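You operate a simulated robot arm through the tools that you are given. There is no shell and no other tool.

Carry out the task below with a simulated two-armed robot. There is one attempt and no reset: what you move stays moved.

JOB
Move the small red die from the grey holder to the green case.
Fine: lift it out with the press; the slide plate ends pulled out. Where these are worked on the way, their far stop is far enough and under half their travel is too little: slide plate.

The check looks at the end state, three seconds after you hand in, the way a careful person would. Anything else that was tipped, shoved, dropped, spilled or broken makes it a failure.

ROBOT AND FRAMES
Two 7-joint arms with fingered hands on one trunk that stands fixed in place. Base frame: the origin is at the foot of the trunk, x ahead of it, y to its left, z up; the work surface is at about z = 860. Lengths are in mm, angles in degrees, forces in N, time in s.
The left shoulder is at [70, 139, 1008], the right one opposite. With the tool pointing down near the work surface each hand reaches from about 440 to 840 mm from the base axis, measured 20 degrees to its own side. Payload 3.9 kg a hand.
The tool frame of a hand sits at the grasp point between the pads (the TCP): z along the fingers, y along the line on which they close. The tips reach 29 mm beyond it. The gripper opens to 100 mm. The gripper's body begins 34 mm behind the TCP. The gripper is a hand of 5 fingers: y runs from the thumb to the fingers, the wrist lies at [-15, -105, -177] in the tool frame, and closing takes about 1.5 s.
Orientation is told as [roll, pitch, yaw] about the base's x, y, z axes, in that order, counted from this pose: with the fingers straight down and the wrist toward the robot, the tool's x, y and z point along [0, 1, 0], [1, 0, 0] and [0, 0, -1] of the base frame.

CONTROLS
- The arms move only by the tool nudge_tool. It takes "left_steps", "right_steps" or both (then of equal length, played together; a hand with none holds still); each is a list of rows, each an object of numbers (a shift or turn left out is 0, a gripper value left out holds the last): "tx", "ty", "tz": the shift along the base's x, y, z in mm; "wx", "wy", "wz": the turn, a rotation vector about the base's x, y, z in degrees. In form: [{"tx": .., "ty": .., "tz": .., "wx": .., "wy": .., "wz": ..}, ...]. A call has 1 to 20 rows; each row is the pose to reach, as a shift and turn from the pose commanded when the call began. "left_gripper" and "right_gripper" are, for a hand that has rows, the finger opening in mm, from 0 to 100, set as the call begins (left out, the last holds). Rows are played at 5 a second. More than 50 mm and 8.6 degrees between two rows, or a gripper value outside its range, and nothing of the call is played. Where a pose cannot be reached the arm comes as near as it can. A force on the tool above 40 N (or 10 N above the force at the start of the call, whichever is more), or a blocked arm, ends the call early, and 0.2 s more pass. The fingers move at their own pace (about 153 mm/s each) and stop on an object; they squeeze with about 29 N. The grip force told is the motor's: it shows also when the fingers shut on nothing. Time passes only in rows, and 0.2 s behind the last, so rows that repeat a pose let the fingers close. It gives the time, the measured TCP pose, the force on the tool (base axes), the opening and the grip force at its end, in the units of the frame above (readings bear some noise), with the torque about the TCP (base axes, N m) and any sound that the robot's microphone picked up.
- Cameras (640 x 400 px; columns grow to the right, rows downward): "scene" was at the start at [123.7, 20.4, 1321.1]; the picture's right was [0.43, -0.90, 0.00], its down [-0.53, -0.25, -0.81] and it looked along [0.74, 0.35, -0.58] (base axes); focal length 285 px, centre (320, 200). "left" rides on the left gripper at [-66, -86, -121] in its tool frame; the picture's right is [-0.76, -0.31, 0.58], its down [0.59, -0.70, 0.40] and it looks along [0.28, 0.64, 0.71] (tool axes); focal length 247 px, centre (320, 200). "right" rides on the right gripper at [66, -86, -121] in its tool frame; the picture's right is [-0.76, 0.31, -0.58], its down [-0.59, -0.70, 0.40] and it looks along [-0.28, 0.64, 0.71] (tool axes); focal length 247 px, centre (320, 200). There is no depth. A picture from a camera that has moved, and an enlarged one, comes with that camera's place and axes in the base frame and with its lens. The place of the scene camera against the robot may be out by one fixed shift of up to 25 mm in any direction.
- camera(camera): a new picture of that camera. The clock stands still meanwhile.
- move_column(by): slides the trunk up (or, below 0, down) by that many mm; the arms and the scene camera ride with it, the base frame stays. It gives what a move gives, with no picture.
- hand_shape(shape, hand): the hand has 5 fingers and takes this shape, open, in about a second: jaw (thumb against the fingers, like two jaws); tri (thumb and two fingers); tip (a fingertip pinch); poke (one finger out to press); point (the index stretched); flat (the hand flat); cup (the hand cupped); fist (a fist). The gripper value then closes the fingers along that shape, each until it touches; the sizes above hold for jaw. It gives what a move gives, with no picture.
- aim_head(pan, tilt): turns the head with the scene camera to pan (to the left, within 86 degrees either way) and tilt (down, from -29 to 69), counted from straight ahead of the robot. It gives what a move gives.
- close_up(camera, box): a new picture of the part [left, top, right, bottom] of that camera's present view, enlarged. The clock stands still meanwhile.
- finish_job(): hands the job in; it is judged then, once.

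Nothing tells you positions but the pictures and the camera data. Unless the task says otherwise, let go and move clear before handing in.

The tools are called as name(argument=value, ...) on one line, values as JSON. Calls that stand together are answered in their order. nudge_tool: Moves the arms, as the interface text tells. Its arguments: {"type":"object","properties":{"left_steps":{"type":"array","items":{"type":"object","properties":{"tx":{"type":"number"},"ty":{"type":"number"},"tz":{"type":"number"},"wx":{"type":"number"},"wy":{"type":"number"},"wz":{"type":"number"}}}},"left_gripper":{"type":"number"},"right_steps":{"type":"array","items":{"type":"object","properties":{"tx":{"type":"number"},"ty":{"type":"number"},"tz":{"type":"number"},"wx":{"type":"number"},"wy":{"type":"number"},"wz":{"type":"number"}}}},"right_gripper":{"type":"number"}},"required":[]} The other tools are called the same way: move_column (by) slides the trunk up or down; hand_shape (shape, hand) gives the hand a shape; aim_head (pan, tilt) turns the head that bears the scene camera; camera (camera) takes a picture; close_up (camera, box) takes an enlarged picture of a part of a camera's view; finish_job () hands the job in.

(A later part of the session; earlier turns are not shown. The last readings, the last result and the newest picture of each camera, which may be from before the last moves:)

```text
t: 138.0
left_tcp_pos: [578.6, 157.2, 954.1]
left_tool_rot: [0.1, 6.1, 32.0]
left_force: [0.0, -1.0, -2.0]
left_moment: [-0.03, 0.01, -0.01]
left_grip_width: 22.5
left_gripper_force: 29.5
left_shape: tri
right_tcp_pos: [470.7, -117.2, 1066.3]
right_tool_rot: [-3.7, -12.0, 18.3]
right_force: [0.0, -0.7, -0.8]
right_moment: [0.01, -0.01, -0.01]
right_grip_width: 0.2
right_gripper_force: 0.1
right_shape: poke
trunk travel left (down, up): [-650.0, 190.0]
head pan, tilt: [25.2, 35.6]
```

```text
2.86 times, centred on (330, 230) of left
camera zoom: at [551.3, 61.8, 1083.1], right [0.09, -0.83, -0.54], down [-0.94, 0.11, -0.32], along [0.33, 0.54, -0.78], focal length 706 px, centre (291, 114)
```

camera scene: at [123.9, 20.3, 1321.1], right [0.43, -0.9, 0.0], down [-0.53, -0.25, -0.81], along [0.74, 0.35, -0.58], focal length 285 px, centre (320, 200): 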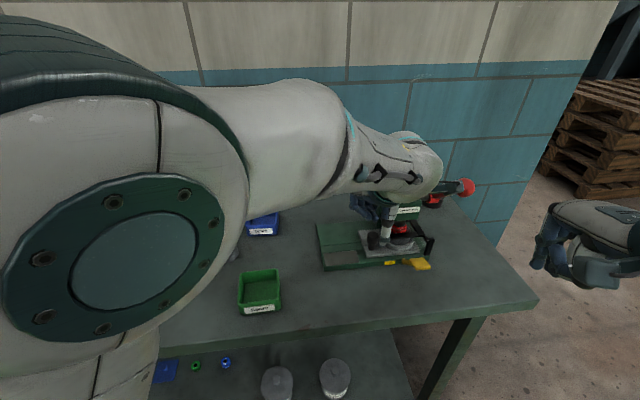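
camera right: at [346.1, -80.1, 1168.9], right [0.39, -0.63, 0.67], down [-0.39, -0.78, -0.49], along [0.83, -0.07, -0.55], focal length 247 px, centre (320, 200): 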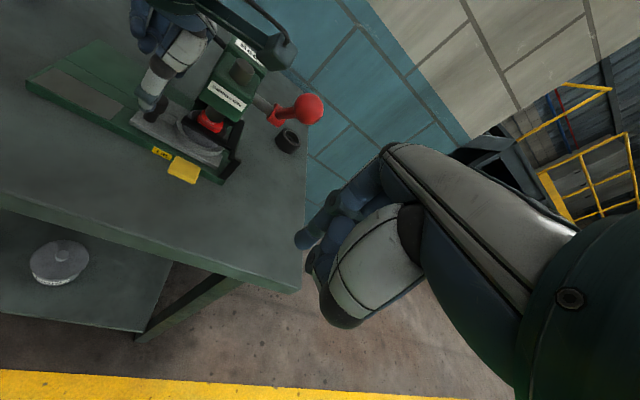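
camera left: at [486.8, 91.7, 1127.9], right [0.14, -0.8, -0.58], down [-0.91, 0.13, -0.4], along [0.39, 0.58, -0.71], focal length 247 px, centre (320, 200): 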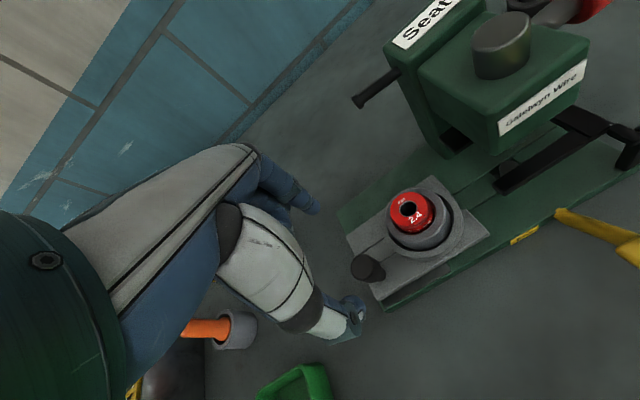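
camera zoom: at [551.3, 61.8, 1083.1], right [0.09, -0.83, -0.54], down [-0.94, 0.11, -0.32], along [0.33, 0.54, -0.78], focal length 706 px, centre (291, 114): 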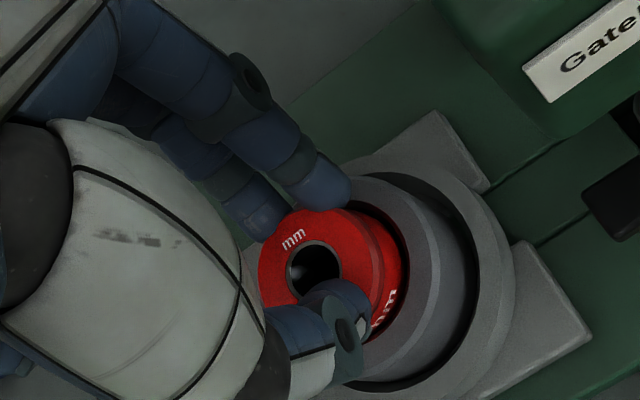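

The die rose about 4 mm and seems to hang on the hand with 2 N of weight, but the thumb has crept up to the chamfer. I'll hold still and check whether the grip is steady.

nudge_tool(left_steps=[{}, {}, {}, {}])

close_up(camera="scene", box=[350, 210, 380, 240])

close_up(camera="left", box=[290, 190, 370, 270])

```text
t: 139.0
left_tcp_pos: [579.7, 157.5, 953.3]
left_tool_rot: [0.1, 5.9, 32.0]
left_force: [-1.3, 0.1, -0.7]
left_moment: [-0.04, -0.03, 0.02]
left_grip_width: 22.7
left_gripper_force: 28.7
left_shape: tri
right_tcp_pos: [470.5, -117.7, 1066.1]
right_tool_rot: [-3.8, -12.0, 18.4]
right_force: [0.3, -0.3, 0.1]
right_moment: [0.01, -0.03, 0.01]
right_grip_width: 0.1
right_gripper_force: 0.1
right_shape: poke
trunk travel left (down, up): [-650.0, 190.0]
head pan, tilt: [25.2, 35.6]
```

```text
13.33 times, centred on (365, 225) of scene
camera zoom: at [123.9, 20.3, 1321.1], right [0.43, -0.9, 0.0], down [-0.53, -0.25, -0.81], along [0.74, 0.35, -0.58], focal length 3802 px, centre (-280, -133)
```

zoom: 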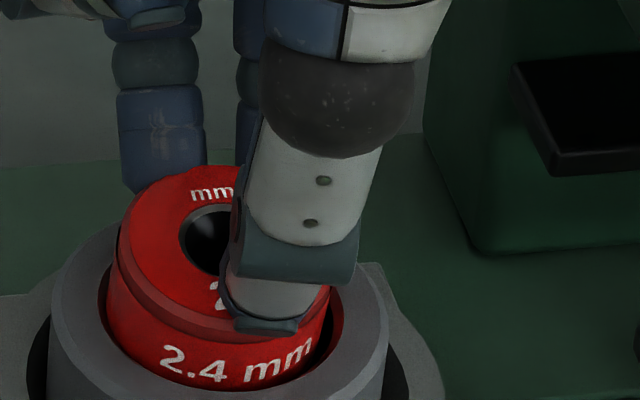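

```text
5.00 times, centred on (330, 230) of left
camera zoom: at [551.4, 61.7, 1083.3], right [0.09, -0.83, -0.54], down [-0.94, 0.11, -0.32], along [0.33, 0.54, -0.77], focal length 1235 px, centre (270, 50)
```

zoom: 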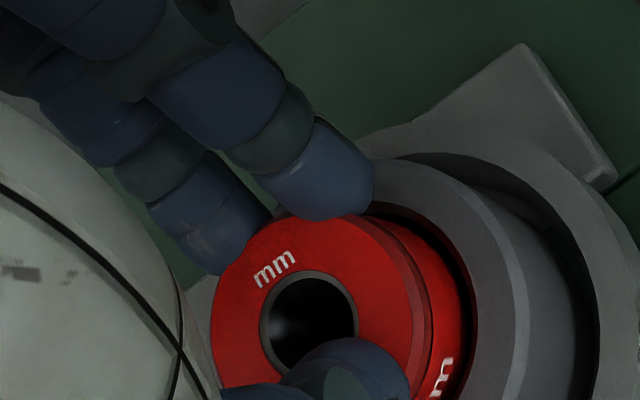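

The grip is steady at 22.7 mm and the die isn't moving. I'll raise slowly another 6 mm and see if it follows.

nudge_tool(left_steps=[{"tz": 1}, {"tz": 2}, {"tz": 3}, {"tz": 4}, {"tz": 5}, {"tz": 6}])

close_up(camera="scene", box=[345, 205, 385, 245])

close_up(camera="right", box=[110, 40, 180, 110])

```text
t: 140.4
left_tcp_pos: [579.2, 156.7, 959.6]
left_tool_rot: [0.1, 5.8, 32.1]
left_force: [-0.2, -0.6, -1.2]
left_moment: [0.0, 0.02, 0.02]
left_grip_width: 22.3
left_gripper_force: 28.8
left_shape: tri
right_tcp_pos: [470.8, -116.5, 1065.4]
right_tool_rot: [-3.7, -12.0, 18.4]
right_force: [-0.3, 0.0, -0.1]
right_moment: [-0.02, -0.01, -0.02]
right_grip_width: 0.0
right_gripper_force: 0.1
right_shape: poke
trunk travel left (down, up): [-650.0, 190.0]
head pan, tilt: [25.2, 35.6]
```

```text
10.00 times, centred on (365, 225) of scene
camera zoom: at [123.8, 20.4, 1321.1], right [0.43, -0.9, 0.0], down [-0.53, -0.25, -0.81], along [0.74, 0.35, -0.58], focal length 2852 px, centre (-130, -50)
```

zoom: 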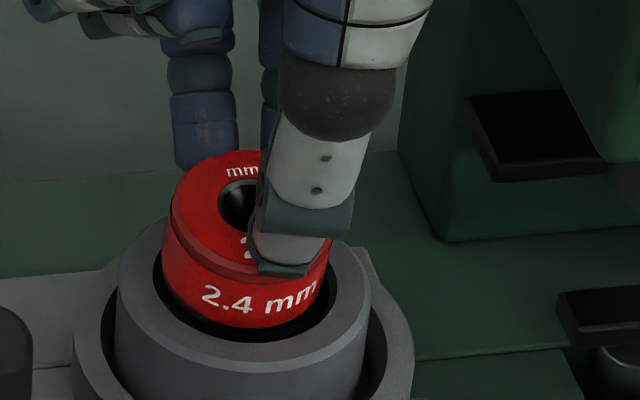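

```text
5.71 times, centred on (145, 75) of right
camera zoom: at [344.8, -81.1, 1162.7], right [0.39, -0.63, 0.68], down [-0.39, -0.78, -0.5], along [0.84, -0.07, -0.54], focal length 1411 px, centre (1320, 914)
```

zoom: 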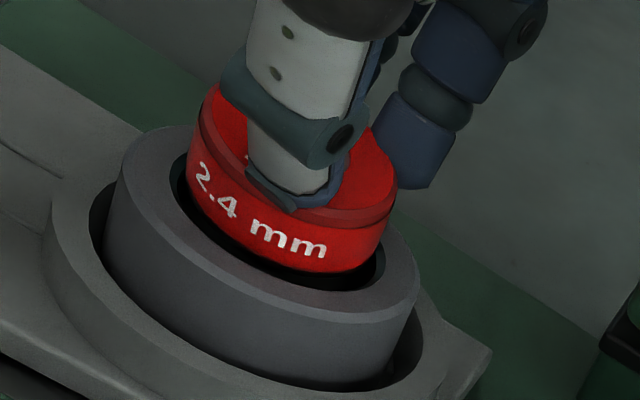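

It's following — the die is coming out of the holder, held by thumb and two fingers. I'll keep lifting slowly until it is clear.

nudge_tool(left_steps=[{"tz": 1.2}, {"tz": 2.4}, {"tz": 3.6}, {"tz": 4.8}, {"tz": 6}, {"tz": 7.2}, {"tz": 8.4}, {"tz": 9.6}, {"tz": 10.8}, {"tz": 12}])

close_up(camera="scene", box=[340, 195, 390, 245])

close_up(camera="right", box=[110, 20, 190, 100])

close_up(camera="left", box=[260, 160, 400, 300])

```text
t: 142.6
left_tcp_pos: [579.1, 159.0, 972.9]
left_tool_rot: [0.1, 5.9, 31.9]
left_force: [-0.7, -0.4, -1.0]
left_moment: [-0.01, 0.0, 0.01]
left_grip_width: 22.8
left_gripper_force: 28.9
left_shape: tri
right_tcp_pos: [471.6, -117.1, 1066.0]
right_tool_rot: [-3.7, -12.0, 18.4]
right_force: [0.3, 0.3, 0.3]
right_moment: [0.0, -0.01, 0.04]
right_grip_width: 0.0
right_gripper_force: 0.1
right_shape: poke
trunk travel left (down, up): [-650.0, 190.0]
head pan, tilt: [25.2, 35.6]
```

```text
8.00 times, centred on (365, 220) of scene
camera zoom: at [123.9, 20.5, 1321.1], right [0.43, -0.9, 0.0], down [-0.53, -0.25, -0.81], along [0.74, 0.35, -0.58], focal length 2282 px, centre (-40, 40)
```

zoom: 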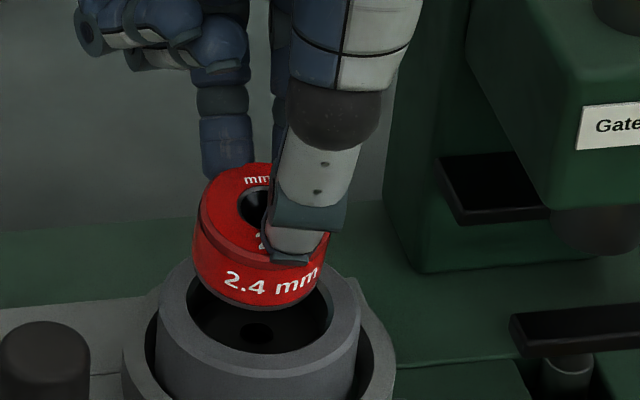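

```text
5.00 times, centred on (150, 60) of right
camera zoom: at [344.9, -81.0, 1162.7], right [0.39, -0.63, 0.68], down [-0.39, -0.78, -0.5], along [0.84, -0.07, -0.54], focal length 1235 px, centre (1170, 900)
```

zoom: 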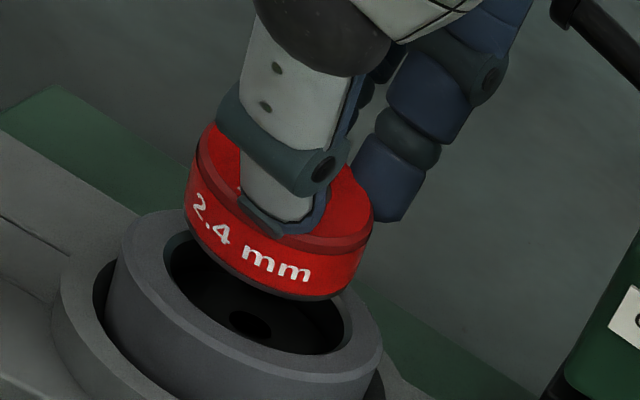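

```text
2.86 times, centred on (330, 230) of left
camera zoom: at [551.1, 62.7, 1102.4], right [0.09, -0.83, -0.54], down [-0.94, 0.11, -0.32], along [0.33, 0.54, -0.77], focal length 706 px, centre (291, 114)
```

zoom: 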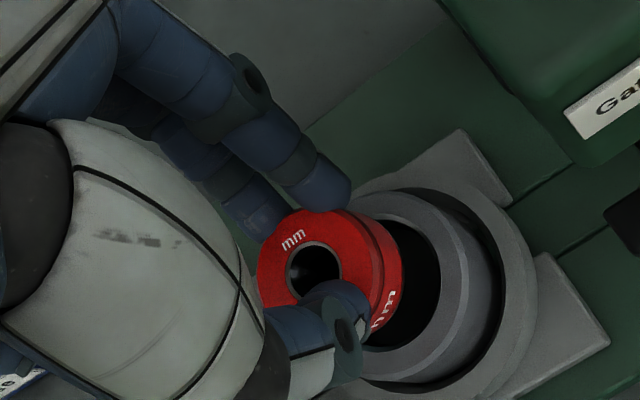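

The die is completely out of the holder and held steadily. I'll raise it a bit more and carry it smoothly toward the green case at about (383, 279).

nudge_tool(left_steps=[{"tz": 5}, {"tz": 10}, {"tz": 15}, {"tz": 20}, {"tz": 25}, {"tz": 30}])

nudge_tool(left_steps=[{"tx": -5, "ty": 3}, {"tx": -12, "ty": 7.5}, {"tx": -20, "ty": 12.5}, {"tx": -30, "ty": 18}, {"tx": -40, "ty": 24}, {"tx": -50, "ty": 30}, {"tx": -60, "ty": 36}, {"tx": -70, "ty": 42}, {"tx": -78, "ty": 48}, {"tx": -85, "ty": 52}])

camera(camera="left")

camera(camera="scene")

```text
t: 144.0
left_tcp_pos: [578.6, 156.6, 1000.9]
left_tool_rot: [0.2, 5.9, 31.9]
left_force: [-0.4, 0.9, -1.2]
left_moment: [-0.01, 0.0, 0.0]
left_grip_width: 23.0
left_gripper_force: 28.9
left_shape: tri
right_tcp_pos: [469.7, -116.0, 1066.3]
right_tool_rot: [-3.8, -12.0, 18.3]
right_force: [0.5, -1.1, -0.6]
right_moment: [0.0, 0.04, -0.02]
right_grip_width: 0.1
right_gripper_force: 0.1
right_shape: poke
trunk travel left (down, up): [-650.0, 190.0]
head pan, tilt: [25.2, 35.6]
```

```text
t: 146.2
left_tcp_pos: [541.8, 221.1, 994.2]
left_tool_rot: [-1.3, 6.4, 31.9]
left_force: [-0.4, -0.1, -0.8]
left_moment: [-0.02, -0.02, 0.0]
left_grip_width: 22.7
left_gripper_force: 29.1
left_shape: tri
left hand out of reach, approached as far as the arm can: row 4, 5, 6, 7, 8, 9, 10
right_tcp_pos: [470.0, -116.8, 1066.9]
right_tool_rot: [-3.8, -12.0, 18.3]
right_force: [0.5, 0.7, -0.4]
right_moment: [0.03, 0.0, -0.02]
right_grip_width: 0.0
right_gripper_force: 0.0
right_shape: poke
trunk travel left (down, up): [-650.0, 190.0]
head pan, tilt: [25.2, 35.6]
```

```text
taken
camera left: at [514.2, 129.0, 1126.1], right [0.1, -0.85, -0.52], down [-0.94, 0.1, -0.33], along [0.33, 0.52, -0.79], focal length 247 px, centre (320, 200)
```

left: 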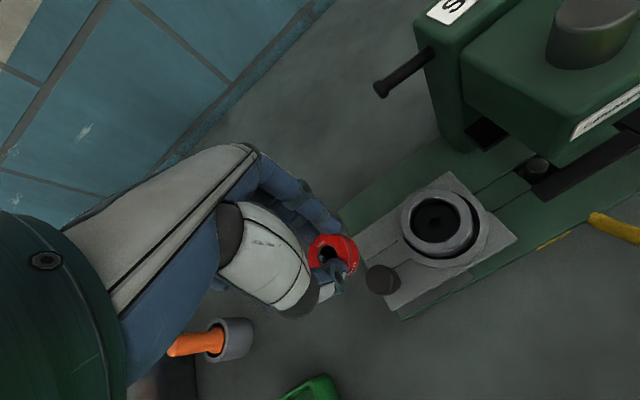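

```text
taken
camera scene: at [123.8, 20.7, 1321.1], right [0.43, -0.9, 0.0], down [-0.53, -0.25, -0.81], along [0.74, 0.35, -0.58], focal length 285 px, centre (320, 200)
```

scene: 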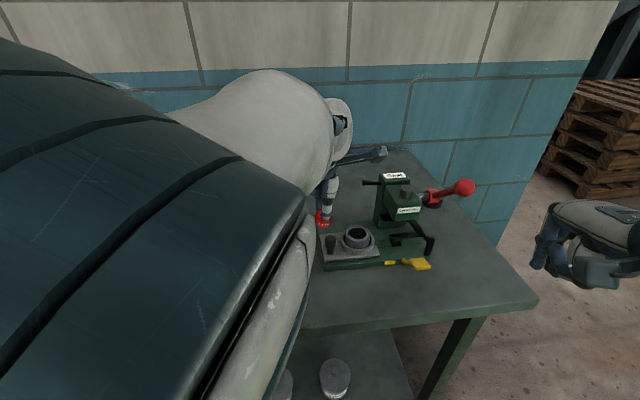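

The die is held well, but the elbow has folded inward again and blocks the way. I'll repeat the elbow-out manoeuvre with the die in hand: up and left in free space with negative yaw first, using gentle steps.

nudge_tool(left_steps=[{"tx": 4, "ty": 10, "tz": 18, "wz": -5}, {"tx": 8, "ty": 22, "tz": 38, "wz": -10}, {"tx": 12, "ty": 36, "tz": 58, "wz": -15}, {"tx": 16, "ty": 52, "tz": 78, "wz": -20}, {"tx": 20, "ty": 68, "tz": 98, "wz": -26}, {"tx": 24, "ty": 85, "tz": 118, "wz": -32}, {"tx": 28, "ty": 103, "tz": 136, "wz": -38}, {"tx": 30, "ty": 121, "tz": 152, "wz": -44}, {"tx": 30, "ty": 140, "tz": 166, "wz": -50}, {"tx": 28, "ty": 158, "tz": 178, "wz": -56}, {"tx": 26, "ty": 172, "tz": 188, "wz": -62}, {"tx": 25, "ty": 182, "tz": 190, "wz": -68}])

camera(camera="left")

camera(camera="scene")

```text
t: 148.8
left_tcp_pos: [568.1, 404.8, 1177.9]
left_tool_rot: [0.2, 5.9, -36.0]
left_force: [-0.7, -0.9, -1.6]
left_moment: [0.02, 0.02, 0.0]
left_grip_width: 22.3
left_gripper_force: 29.2
left_shape: tri
right_tcp_pos: [470.8, -116.0, 1064.9]
right_tool_rot: [-3.8, -11.8, 18.3]
right_force: [0.4, -0.1, 0.0]
right_moment: [0.01, -0.02, 0.01]
right_grip_width: 0.0
right_gripper_force: 0.1
right_shape: poke
trunk travel left (down, up): [-650.0, 190.0]
head pan, tilt: [25.2, 35.6]
```

```text
taken
camera left: at [470.0, 392.6, 1308.5], right [-0.74, -0.4, -0.54], down [-0.25, 0.91, -0.32], along [0.62, -0.1, -0.78], focal length 247 px, centre (320, 200)
```

left: 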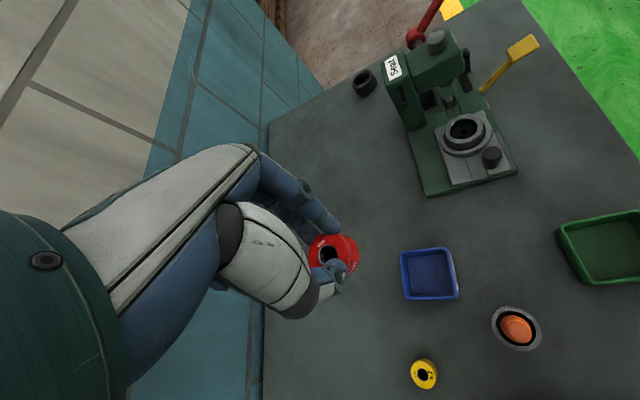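

```text
taken
camera scene: at [124.8, 21.1, 1321.0], right [0.43, -0.9, 0.0], down [-0.53, -0.25, -0.81], along [0.74, 0.35, -0.58], focal length 285 px, centre (320, 200)
```

scene: 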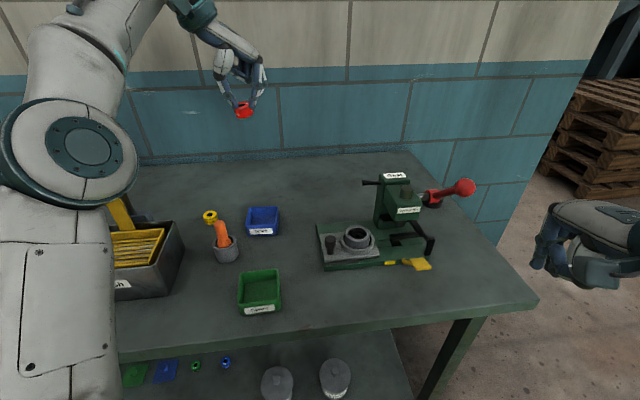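

The die is still firmly held. Continuing the manoeuvre: roll the hand 40° to swing the elbow out, in gentle 5° steps.

nudge_tool(left_steps=[{"wx": -5}, {"wx": -10}, {"wx": -15}, {"wx": -20}, {"wx": -25}, {"wx": -30}, {"wx": -35}, {"wx": -40}])

nudge_tool(left_steps=[{"tx": -12, "ty": -2.5}, {"tx": -25, "ty": -5}, {"tx": -38, "ty": -7.5}, {"tx": -50, "ty": -10}, {"tx": -63, "ty": -12.5}, {"tx": -75, "ty": -15}, {"tx": -88, "ty": -17.5}, {"tx": -100, "ty": -20}])

camera(camera="left")

camera(camera="scene")

```text
t: 150.6
left_tcp_pos: [568.8, 405.7, 1174.0]
left_tool_rot: [-33.0, -17.2, -32.6]
left_force: [-0.2, 0.7, -1.8]
left_moment: [0.01, -0.01, 0.02]
left_grip_width: 22.6
left_gripper_force: 28.7
left_shape: tri
left hand out of reach, approached as far as the arm can: row 4, 5, 6, 7, 8
right_tcp_pos: [470.8, -117.0, 1066.2]
right_tool_rot: [-3.8, -11.9, 18.4]
right_force: [0.5, -0.4, -0.4]
right_moment: [-0.05, 0.01, 0.01]
right_grip_width: 0.0
right_gripper_force: 0.0
right_shape: poke
trunk travel left (down, up): [-650.0, 190.0]
head pan, tilt: [25.2, 35.6]
```

```text
t: 152.4
left_tcp_pos: [464.6, 385.4, 1175.4]
left_tool_rot: [-32.7, -17.3, -32.6]
left_force: [0.5, 0.4, -1.7]
left_moment: [0.05, 0.01, 0.0]
left_grip_width: 22.3
left_gripper_force: 29.3
left_shape: tri
right_tcp_pos: [469.7, -117.0, 1066.3]
right_tool_rot: [-3.7, -12.0, 18.3]
right_force: [-0.2, -0.6, -0.4]
right_moment: [0.0, -0.03, -0.05]
right_grip_width: 0.0
right_gripper_force: 0.1
right_shape: poke
trunk travel left (down, up): [-650.0, 190.0]
head pan, tilt: [25.2, 35.6]
```

```text
taken
camera left: at [366.9, 458.1, 1281.1], right [-0.74, -0.65, -0.16], down [-0.25, 0.49, -0.83], along [0.62, -0.58, -0.53], focal length 247 px, centre (320, 200)
```

left: 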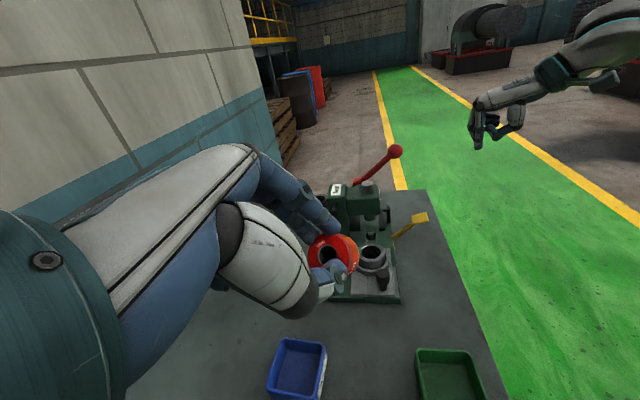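

```text
taken
camera scene: at [123.3, 20.4, 1321.2], right [0.43, -0.9, 0.0], down [-0.53, -0.25, -0.81], along [0.74, 0.35, -0.58], focal length 285 px, centre (320, 200)
```

scene: 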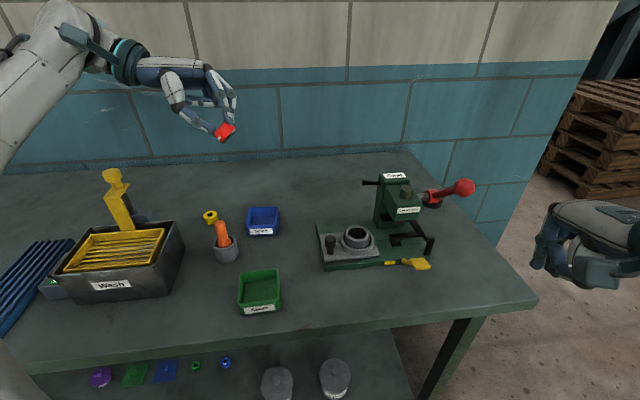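

Elbow is out and the die is secure. Now turn +48° and then unroll, again gently.

nudge_tool(left_steps=[{"wz": 6}, {"wz": 12}, {"wz": 18}, {"wz": 24}, {"wz": 30}, {"wz": 36}, {"wz": 42}, {"wz": 48}])

nudge_tool(left_steps=[{"wx": 3.35, "wy": 3.7}, {"wx": 6.7, "wy": 7.4}, {"wx": 10, "wy": 11.1}, {"wx": 13.4, "wy": 14.9}, {"wx": 16.7, "wy": 18.6}, {"wx": 20.1, "wy": 22.3}, {"wx": 23.4, "wy": 26}, {"wx": 26.8, "wy": 29.7}])

camera(camera="left")

camera(camera="scene")

```text
t: 154.2
left_tcp_pos: [465.3, 384.8, 1175.2]
left_tool_rot: [-33.0, -17.3, 15.5]
left_force: [-0.6, -0.2, -1.4]
left_moment: [0.02, -0.03, 0.01]
left_grip_width: 22.0
left_gripper_force: 29.4
left_shape: tri
right_tcp_pos: [470.6, -114.9, 1066.7]
right_tool_rot: [-3.7, -12.0, 18.3]
right_force: [-0.1, 0.1, -0.6]
right_moment: [0.02, -0.02, -0.02]
right_grip_width: 0.0
right_gripper_force: 0.0
right_shape: poke
trunk travel left (down, up): [-650.0, 190.0]
head pan, tilt: [25.2, 35.6]
```

```text
t: 156.0
left_tcp_pos: [467.0, 383.2, 1174.4]
left_tool_rot: [0.2, 6.0, 12.0]
left_force: [-0.4, 0.2, -1.6]
left_moment: [0.0, 0.0, 0.0]
left_grip_width: 22.4
left_gripper_force: 29.1
left_shape: tri
right_tcp_pos: [470.8, -117.1, 1066.0]
right_tool_rot: [-3.6, -12.0, 18.3]
right_force: [0.4, -1.1, -0.4]
right_moment: [0.01, 0.02, 0.05]
right_grip_width: 0.0
right_gripper_force: 0.0
right_shape: poke
trunk travel left (down, up): [-650.0, 190.0]
head pan, tilt: [25.2, 35.6]
```

```text
taken
camera left: at [408.4, 302.7, 1304.1], right [-0.2, -0.81, -0.54], down [-0.85, 0.42, -0.32], along [0.49, 0.4, -0.77], focal length 247 px, centre (320, 200)
```

left: 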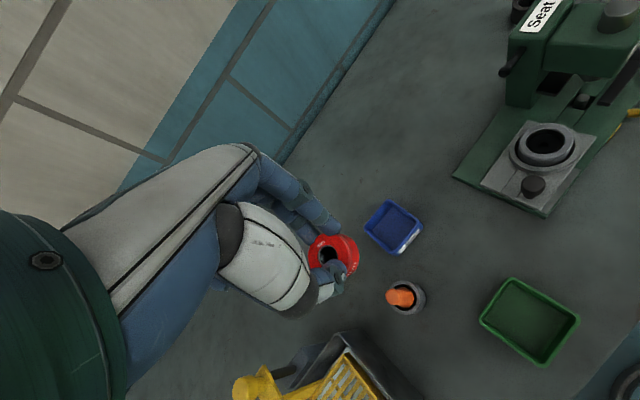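

```text
taken
camera scene: at [124.1, 19.8, 1321.1], right [0.43, -0.9, 0.0], down [-0.53, -0.25, -0.81], along [0.74, 0.35, -0.58], focal length 285 px, centre (320, 200)
```

scene: 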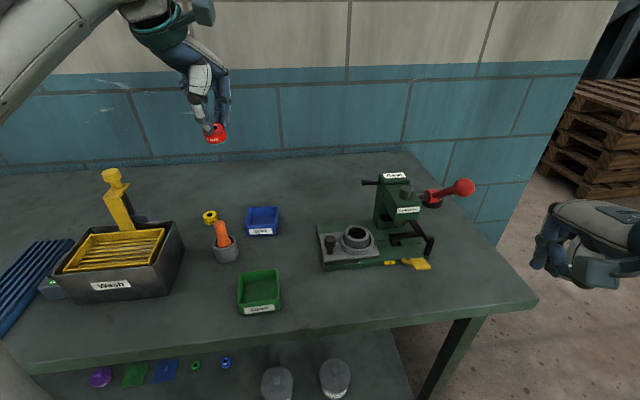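

The arm is back in the good posture with the die held. The green case is centred at about (381, 280), sides near 68 mm, rotated about 36°. I'll carry the die over it, turning to yaw 34 so the fingers line up with its sides.

nudge_tool(left_steps=[{"tx": -8, "ty": -10, "tz": -8, "wz": 2}, {"tx": -16, "ty": -20, "tz": -18, "wz": 4}, {"tx": -25, "ty": -30, "tz": -30, "wz": 7}, {"tx": -34, "ty": -40, "tz": -43, "wz": 10}, {"tx": -43, "ty": -51, "tz": -57, "wz": 13}, {"tx": -52, "ty": -62, "tz": -72, "wz": 16}, {"tx": -60, "ty": -73, "tz": -87, "wz": 19}, {"tx": -68, "ty": -83, "tz": -102, "wz": 22}, {"tx": -76, "ty": -92, "tz": -117, "wz": 22}, {"tx": -84, "ty": -101, "tz": -130, "wz": 22}])

camera(camera="left")

camera(camera="scene")

```text
t: 158.2
left_tcp_pos: [382.3, 282.0, 1045.0]
left_tool_rot: [0.1, 5.9, 34.0]
left_force: [0.3, 0.6, -2.0]
left_moment: [0.03, -0.03, 0.0]
left_grip_width: 22.4
left_gripper_force: 29.1
left_shape: tri
right_tcp_pos: [470.0, -117.1, 1067.1]
right_tool_rot: [-3.7, -12.1, 18.3]
right_force: [0.5, 0.0, 0.2]
right_moment: [0.02, -0.01, 0.03]
right_grip_width: 0.0
right_gripper_force: 0.0
right_shape: poke
trunk travel left (down, up): [-650.0, 190.0]
head pan, tilt: [25.2, 35.6]
```

```text
taken
camera left: at [358.8, 184.7, 1174.8], right [0.12, -0.83, -0.54], down [-0.94, 0.07, -0.32], along [0.31, 0.55, -0.77], focal length 247 px, centre (320, 200)
```

left: 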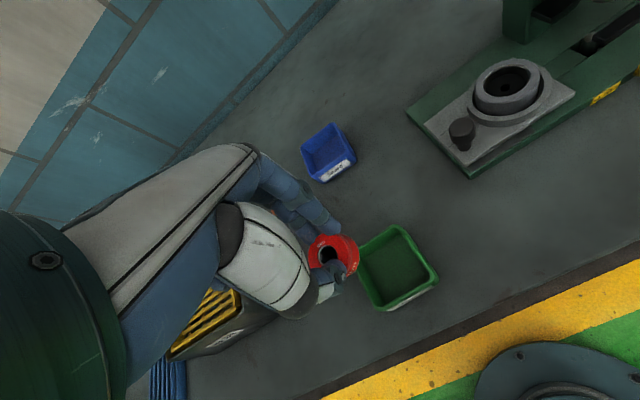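

```text
taken
camera scene: at [123.7, 20.3, 1321.2], right [0.43, -0.9, 0.0], down [-0.53, -0.25, -0.81], along [0.74, 0.35, -0.58], focal length 285 px, centre (320, 200)
```

scene: 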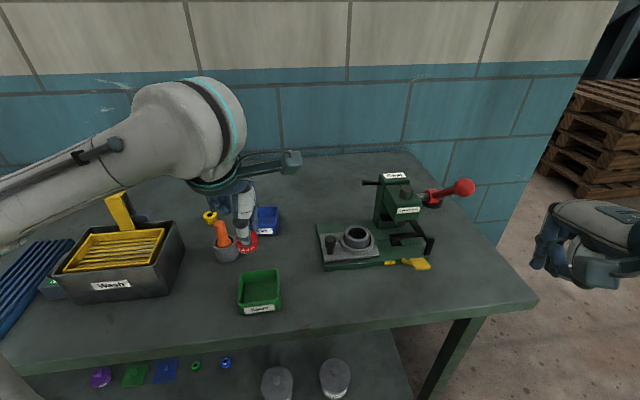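

I'm above the case. I'll zoom in to measure the case and the die's position relative to it.

close_up(camera="left", box=[280, 190, 460, 340])

close_up(camera="scene", box=[200, 180, 320, 330])

camera(camera="right")

```text
2.67 times, centred on (370, 265) of left
camera zoom: at [358.8, 184.7, 1174.8], right [0.12, -0.83, -0.54], down [-0.94, 0.07, -0.32], along [0.31, 0.55, -0.77], focal length 659 px, centre (187, 27)
```

zoom: 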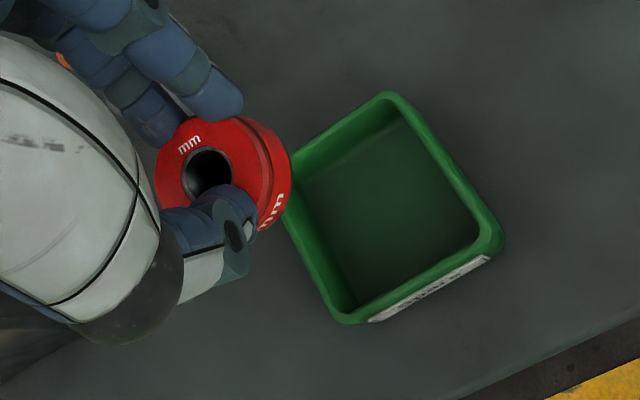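

```text
2.67 times, centred on (260, 255) of scene
camera zoom: at [123.7, 20.3, 1321.2], right [0.43, -0.9, 0.0], down [-0.53, -0.25, -0.81], along [0.74, 0.35, -0.58], focal length 760 px, centre (480, 53)
```

zoom: 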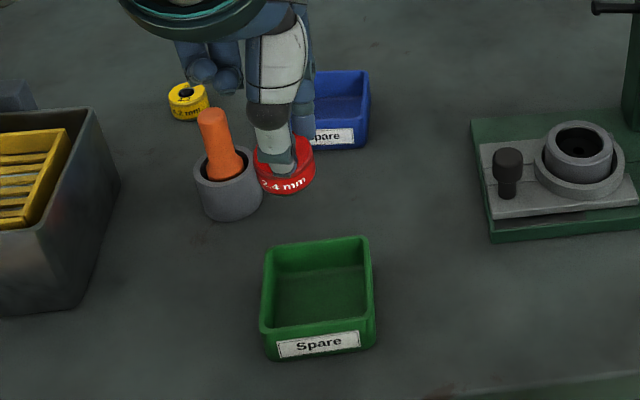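

```text
taken
camera right: at [344.7, -81.2, 1162.7], right [0.39, -0.63, 0.68], down [-0.39, -0.78, -0.5], along [0.84, -0.07, -0.54], focal length 247 px, centre (320, 200)
```

right: 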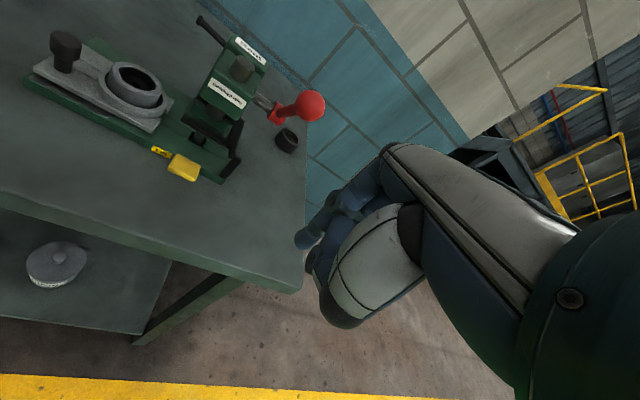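

The case rim is at about z = 890, centred near (383, 281). The die hangs about 4 mm to the thumb side, so I'll shift (+6, +3) and lower over the case in stages.

nudge_tool(left_steps=[{"tx": 2, "ty": 1, "tz": -12}, {"tx": 4, "ty": 2, "tz": -26}, {"tx": 6, "ty": 3, "tz": -40}, {"tx": 6, "ty": 3, "tz": -55}, {"tx": 6, "ty": 3, "tz": -70}, {"tx": 6, "ty": 3, "tz": -85}, {"tx": 6, "ty": 3, "tz": -98}, {"tx": 6, "ty": 3, "tz": -108}])

close_up(camera="left", box=[240, 150, 440, 320])

close_up(camera="scene", box=[210, 220, 310, 330])

```text
t: 160.0
left_tcp_pos: [387.8, 285.9, 936.3]
left_tool_rot: [0.1, 6.0, 34.0]
left_force: [0.2, 0.5, -1.0]
left_moment: [0.02, -0.02, 0.04]
left_grip_width: 22.3
left_gripper_force: 28.6
left_shape: tri
right_tcp_pos: [470.5, -117.4, 1066.1]
right_tool_rot: [-3.9, -12.0, 18.3]
right_force: [-0.1, -0.5, 0.5]
right_moment: [-0.01, 0.01, 0.01]
right_grip_width: 0.0
right_gripper_force: 0.0
right_shape: poke
trunk travel left (down, up): [-650.0, 190.0]
head pan, tilt: [25.2, 35.6]
```

```text
2.35 times, centred on (340, 235) of left
camera zoom: at [363.6, 189.7, 1065.4], right [0.12, -0.83, -0.54], down [-0.94, 0.08, -0.32], along [0.31, 0.55, -0.77], focal length 581 px, centre (273, 118)
```

zoom: 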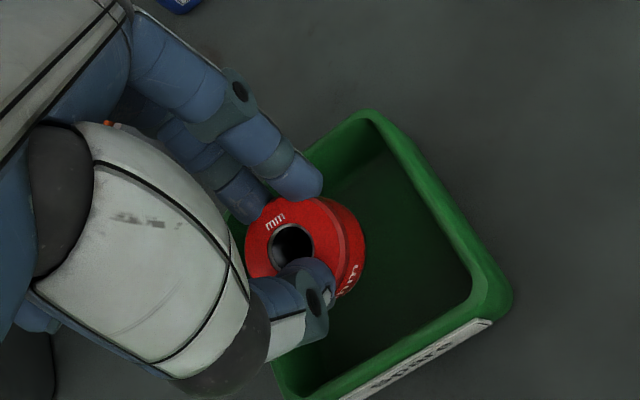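

```text
3.64 times, centred on (260, 275) of scene
camera zoom: at [123.9, 20.7, 1321.1], right [0.43, -0.9, 0.0], down [-0.53, -0.25, -0.81], along [0.74, 0.35, -0.58], focal length 1037 px, centre (538, -73)
```

zoom: 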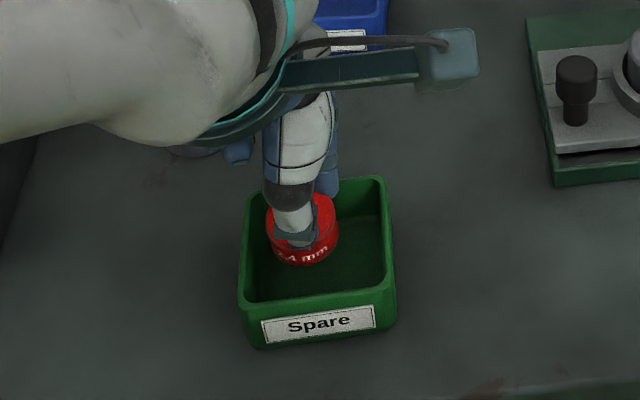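

The case measures about 76 × 73 mm and is centred at (385, 282), with the die within 3 mm of centre. I'll shift 2.5 mm and lower further so the die hangs inside the case.

nudge_tool(left_steps=[{"tx": 1.2, "ty": 0, "tz": -4}, {"tx": 2.5, "ty": 0, "tz": -8}, {"tx": 2.5, "ty": 0, "tz": -12}, {"tx": 2.5, "ty": 0, "tz": -16}])

close_up(camera="left", box=[240, 150, 440, 320])

close_up(camera="scene", box=[220, 240, 300, 320])

```text
t: 161.0
left_tcp_pos: [390.5, 285.7, 920.2]
left_tool_rot: [0.1, 5.9, 34.1]
left_force: [-0.4, -0.2, -1.7]
left_moment: [-0.02, -0.03, 0.01]
left_grip_width: 22.2
left_gripper_force: 29.3
left_shape: tri
right_tcp_pos: [471.2, -117.6, 1065.7]
right_tool_rot: [-3.7, -11.9, 18.3]
right_force: [0.5, -0.1, -0.5]
right_moment: [-0.02, 0.02, 0.0]
right_grip_width: 0.0
right_gripper_force: 0.0
right_shape: poke
trunk travel left (down, up): [-650.0, 190.0]
head pan, tilt: [25.2, 35.6]
```

```text
2.35 times, centred on (340, 235) of left
camera zoom: at [366.6, 189.5, 1049.7], right [0.12, -0.83, -0.54], down [-0.94, 0.08, -0.32], along [0.31, 0.55, -0.78], focal length 581 px, centre (273, 118)
```

zoom: 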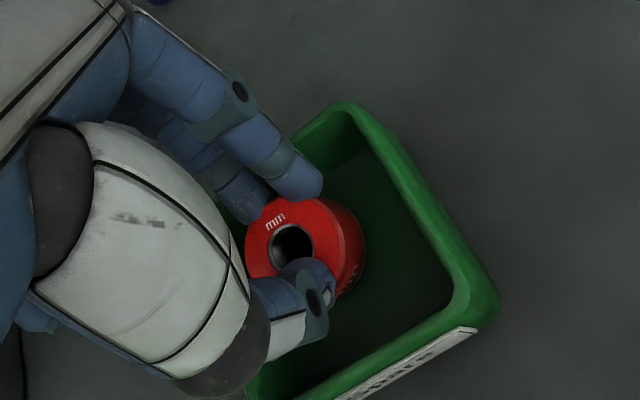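

```text
5.00 times, centred on (260, 280) of scene
camera zoom: at [123.9, 20.5, 1321.1], right [0.43, -0.9, 0.0], down [-0.53, -0.25, -0.81], along [0.74, 0.35, -0.58], focal length 1426 px, centre (620, -200)
```

zoom: 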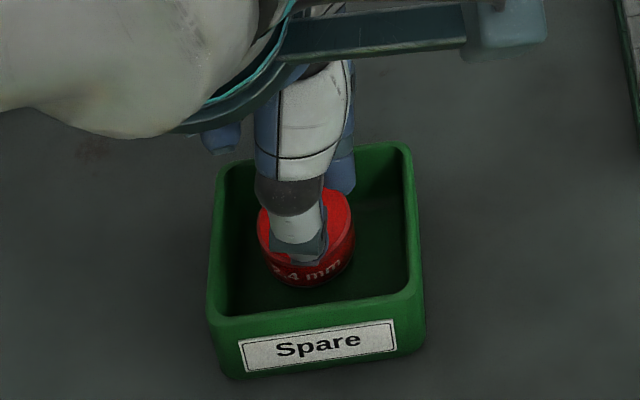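

The die is inside the case outline with clear room all round. I'll lower in small steps and watch for any contact.

nudge_tool(left_steps=[{"tx": -0.8, "ty": -0.6, "tz": -2.5}, {"tx": -1.6, "ty": -1.2, "tz": -5}, {"tx": -1.6, "ty": -1.2, "tz": -7.5}, {"tx": -1.6, "ty": -1.2, "tz": -10}])

close_up(camera="left", box=[240, 150, 440, 320])

close_up(camera="scene", box=[220, 240, 300, 320])

```text
t: 162.0
left_tcp_pos: [389.1, 285.8, 912.3]
left_tool_rot: [0.1, 5.5, 34.0]
left_force: [0.0, -0.1, 17.2]
left_moment: [0.18, -0.02, 0.05]
left_grip_width: 22.5
left_gripper_force: 29.3
left_shape: tri
right_tcp_pos: [468.7, -117.1, 1066.7]
right_tool_rot: [-3.6, -12.1, 18.3]
right_force: [0.4, -0.1, 0.2]
right_moment: [0.04, -0.01, 0.0]
right_grip_width: 0.2
right_gripper_force: 0.1
right_shape: poke
trunk travel left (down, up): [-650.0, 190.0]
head pan, tilt: [25.2, 35.6]
```

```text
2.35 times, centred on (340, 235) of left
camera zoom: at [364.1, 187.3, 1041.8], right [0.12, -0.83, -0.55], down [-0.94, 0.08, -0.33], along [0.31, 0.55, -0.77], focal length 581 px, centre (273, 118)
```

zoom: 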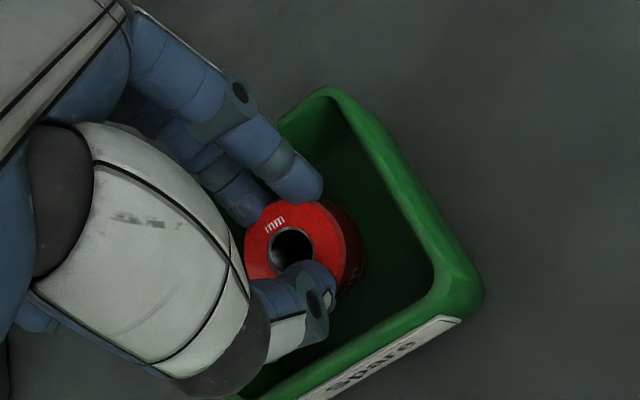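

```text
5.00 times, centred on (260, 280) of scene
camera zoom: at [122.0, 19.1, 1321.7], right [0.43, -0.9, 0.0], down [-0.53, -0.25, -0.81], along [0.74, 0.35, -0.58], focal length 1426 px, centre (620, -200)
```

zoom: 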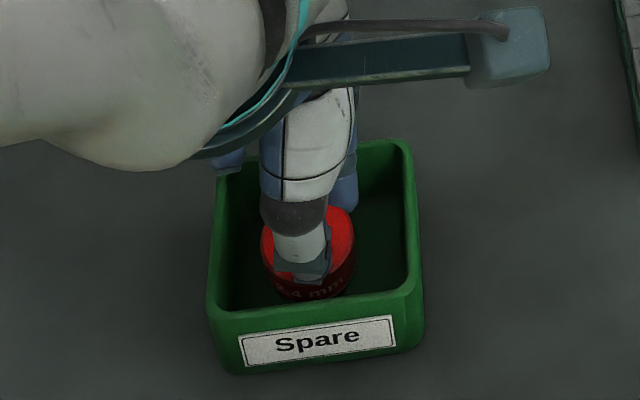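

The upward force is centred under the die, so its bottom edge has touched the case floor. I'll ease up 1 mm and open gently a few millimetres to let it settle.

nudge_tool(left_steps=[{"tz": 0.8}, {"tz": 1.2}])

nudge_tool(left_steps=[{}, {}, {}], left_gripper=27)

close_up(camera="left", box=[240, 150, 440, 320])

close_up(camera="scene", box=[220, 240, 300, 320])

```text
t: 162.6
left_tcp_pos: [389.5, 283.6, 912.3]
left_tool_rot: [0.2, 5.6, 34.0]
left_force: [0.3, 2.3, 19.8]
left_moment: [0.19, -0.05, 0.03]
left_grip_width: 22.4
left_gripper_force: 28.9
left_shape: tri
right_tcp_pos: [468.7, -117.2, 1066.5]
right_tool_rot: [-3.7, -12.0, 18.3]
right_force: [-0.3, -0.2, 0.2]
right_moment: [0.02, 0.02, 0.01]
right_grip_width: 0.0
right_gripper_force: 0.2
right_shape: poke
trunk travel left (down, up): [-650.0, 190.0]
head pan, tilt: [25.2, 35.6]
```

```text
t: 163.4
left_tcp_pos: [389.3, 282.6, 911.7]
left_tool_rot: [0.2, 6.0, 33.9]
left_force: [-3.1, -1.5, 13.5]
left_moment: [0.08, 0.02, 0.06]
left_grip_width: 27.3
left_gripper_force: 0.1
left_shape: tri
right_tcp_pos: [469.5, -118.5, 1066.8]
right_tool_rot: [-3.7, -12.1, 18.3]
right_force: [0.2, -0.5, 1.0]
right_moment: [0.02, 0.0, -0.01]
right_grip_width: 0.1
right_gripper_force: 0.0
right_shape: poke
trunk travel left (down, up): [-650.0, 190.0]
head pan, tilt: [25.2, 35.6]
```

```text
2.35 times, centred on (340, 235) of left
camera zoom: at [363.8, 186.9, 1041.1], right [0.12, -0.83, -0.54], down [-0.94, 0.08, -0.32], along [0.31, 0.55, -0.77], focal length 581 px, centre (273, 118)
```

zoom: 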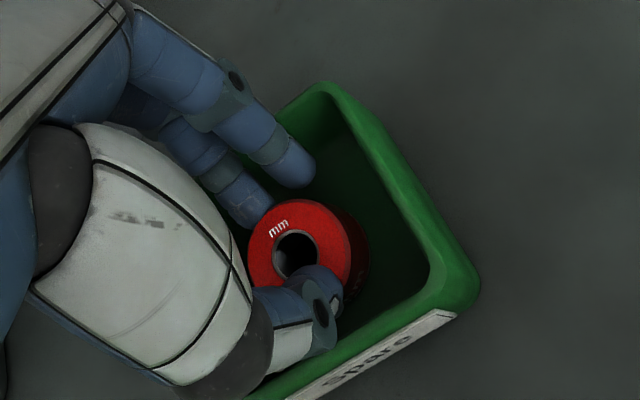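

```text
5.00 times, centred on (260, 280) of scene
camera zoom: at [121.9, 19.3, 1321.3], right [0.43, -0.9, 0.0], down [-0.53, -0.25, -0.81], along [0.74, 0.35, -0.58], focal length 1426 px, centre (620, -200)
```

zoom: 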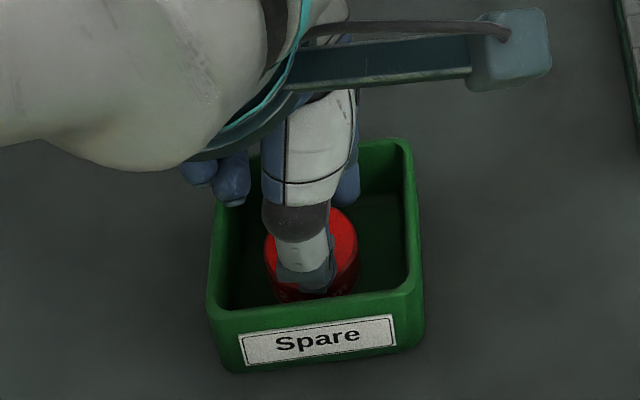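

The die is standing on the case floor with the tips still resting on its top edge. I'll raise a little to unload, then open further.

nudge_tool(left_steps=[{"tz": 1.5}, {"tz": 3}])

nudge_tool(left_steps=[{}, {}, {}], left_gripper=33)

close_up(camera="left", box=[240, 150, 440, 320])

close_up(camera="scene", box=[220, 240, 300, 320])

```text
t: 164.0
left_tcp_pos: [389.2, 283.1, 913.6]
left_tool_rot: [0.1, 5.9, 34.0]
left_force: [-1.0, -0.4, 1.6]
left_moment: [0.02, -0.02, 0.0]
left_grip_width: 26.7
left_gripper_force: 0.1
left_shape: tri
right_tcp_pos: [470.2, -116.6, 1065.9]
right_tool_rot: [-3.7, -12.0, 18.3]
right_force: [0.4, 0.2, -0.4]
right_moment: [0.03, -0.01, -0.05]
right_grip_width: 0.3
right_gripper_force: 0.1
right_shape: poke
trunk travel left (down, up): [-650.0, 190.0]
head pan, tilt: [25.2, 35.6]
```

```text
t: 164.8
left_tcp_pos: [388.7, 283.9, 914.1]
left_tool_rot: [0.1, 5.9, 34.0]
left_force: [0.0, -0.1, 0.6]
left_moment: [0.04, -0.02, 0.03]
left_grip_width: 32.0
left_gripper_force: 0.1
left_shape: tri
right_tcp_pos: [469.8, -117.5, 1066.0]
right_tool_rot: [-3.8, -12.0, 18.2]
right_force: [-0.2, 0.7, 0.5]
right_moment: [0.03, -0.03, 0.0]
right_grip_width: 0.1
right_gripper_force: 0.0
right_shape: poke
trunk travel left (down, up): [-650.0, 190.0]
head pan, tilt: [25.2, 35.6]
```

```text
2.35 times, centred on (340, 235) of left
camera zoom: at [364.8, 187.2, 1044.0], right [0.12, -0.83, -0.54], down [-0.94, 0.08, -0.32], along [0.31, 0.55, -0.77], focal length 581 px, centre (273, 118)
```

zoom: 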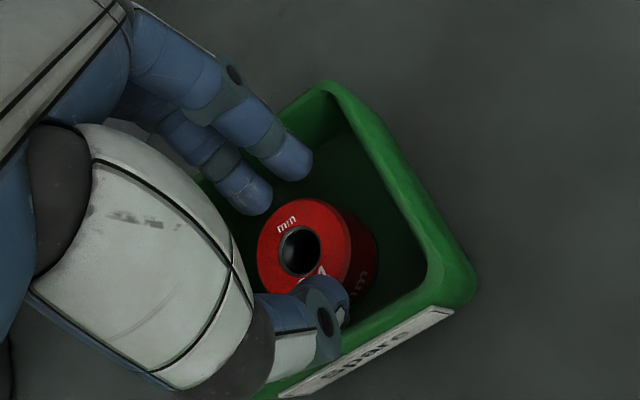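

```text
5.00 times, centred on (260, 280) of scene
camera zoom: at [123.4, 20.2, 1321.2], right [0.43, -0.9, 0.0], down [-0.53, -0.25, -0.81], along [0.74, 0.35, -0.58], focal length 1426 px, centre (620, -200)
```

zoom: 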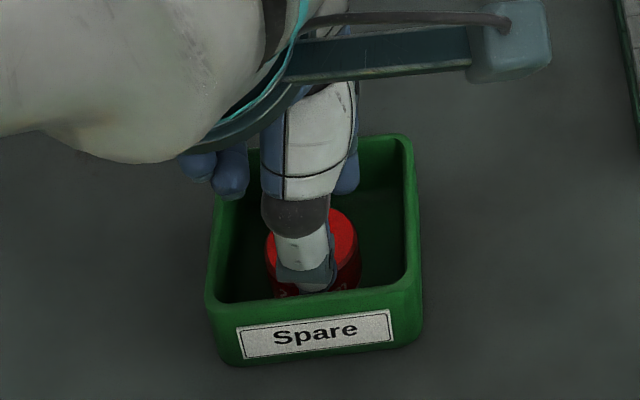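

The die is free and standing on the case floor. I'll raise straight up slowly and check that it stays.

nudge_tool(left_steps=[{"tz": 2}, {"tz": 4}, {"tz": 7}, {"tz": 10}, {"tz": 14}])

close_up(camera="left", box=[240, 150, 440, 320])

close_up(camera="scene", box=[220, 240, 300, 320])

```text
t: 166.0
left_tcp_pos: [391.0, 284.3, 928.2]
left_tool_rot: [0.1, 5.9, 34.0]
left_force: [0.0, -0.2, 0.4]
left_moment: [-0.03, -0.01, 0.02]
left_grip_width: 32.8
left_gripper_force: 0.0
left_shape: tri
right_tcp_pos: [470.4, -117.4, 1066.3]
right_tool_rot: [-3.8, -11.9, 18.3]
right_force: [0.3, -0.8, 0.0]
right_moment: [0.0, -0.05, 0.01]
right_grip_width: 0.2
right_gripper_force: 0.1
right_shape: poke
trunk travel left (down, up): [-650.0, 190.0]
head pan, tilt: [25.2, 35.6]
```

```text
2.35 times, centred on (340, 235) of left
camera zoom: at [365.8, 187.7, 1057.9], right [0.12, -0.83, -0.54], down [-0.94, 0.08, -0.32], along [0.31, 0.55, -0.77], focal length 581 px, centre (273, 118)
```

zoom: 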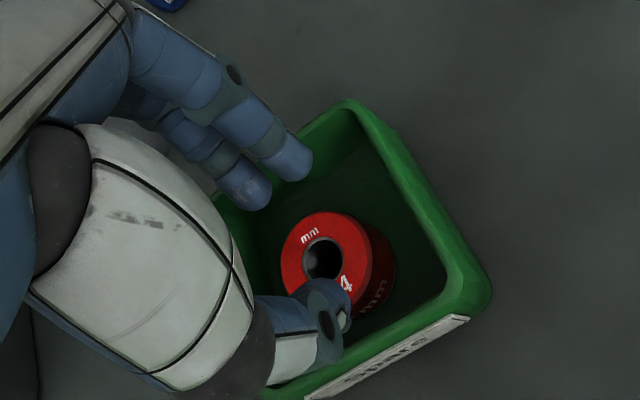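

```text
5.00 times, centred on (260, 280) of scene
camera zoom: at [123.7, 20.2, 1321.1], right [0.43, -0.9, 0.0], down [-0.53, -0.25, -0.81], along [0.74, 0.35, -0.58], focal length 1426 px, centre (620, -200)
```

zoom: 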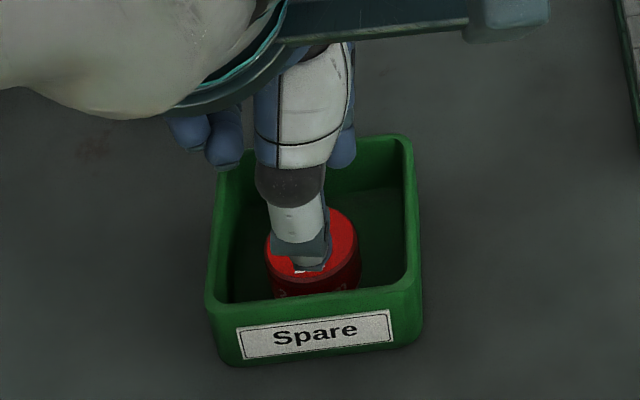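

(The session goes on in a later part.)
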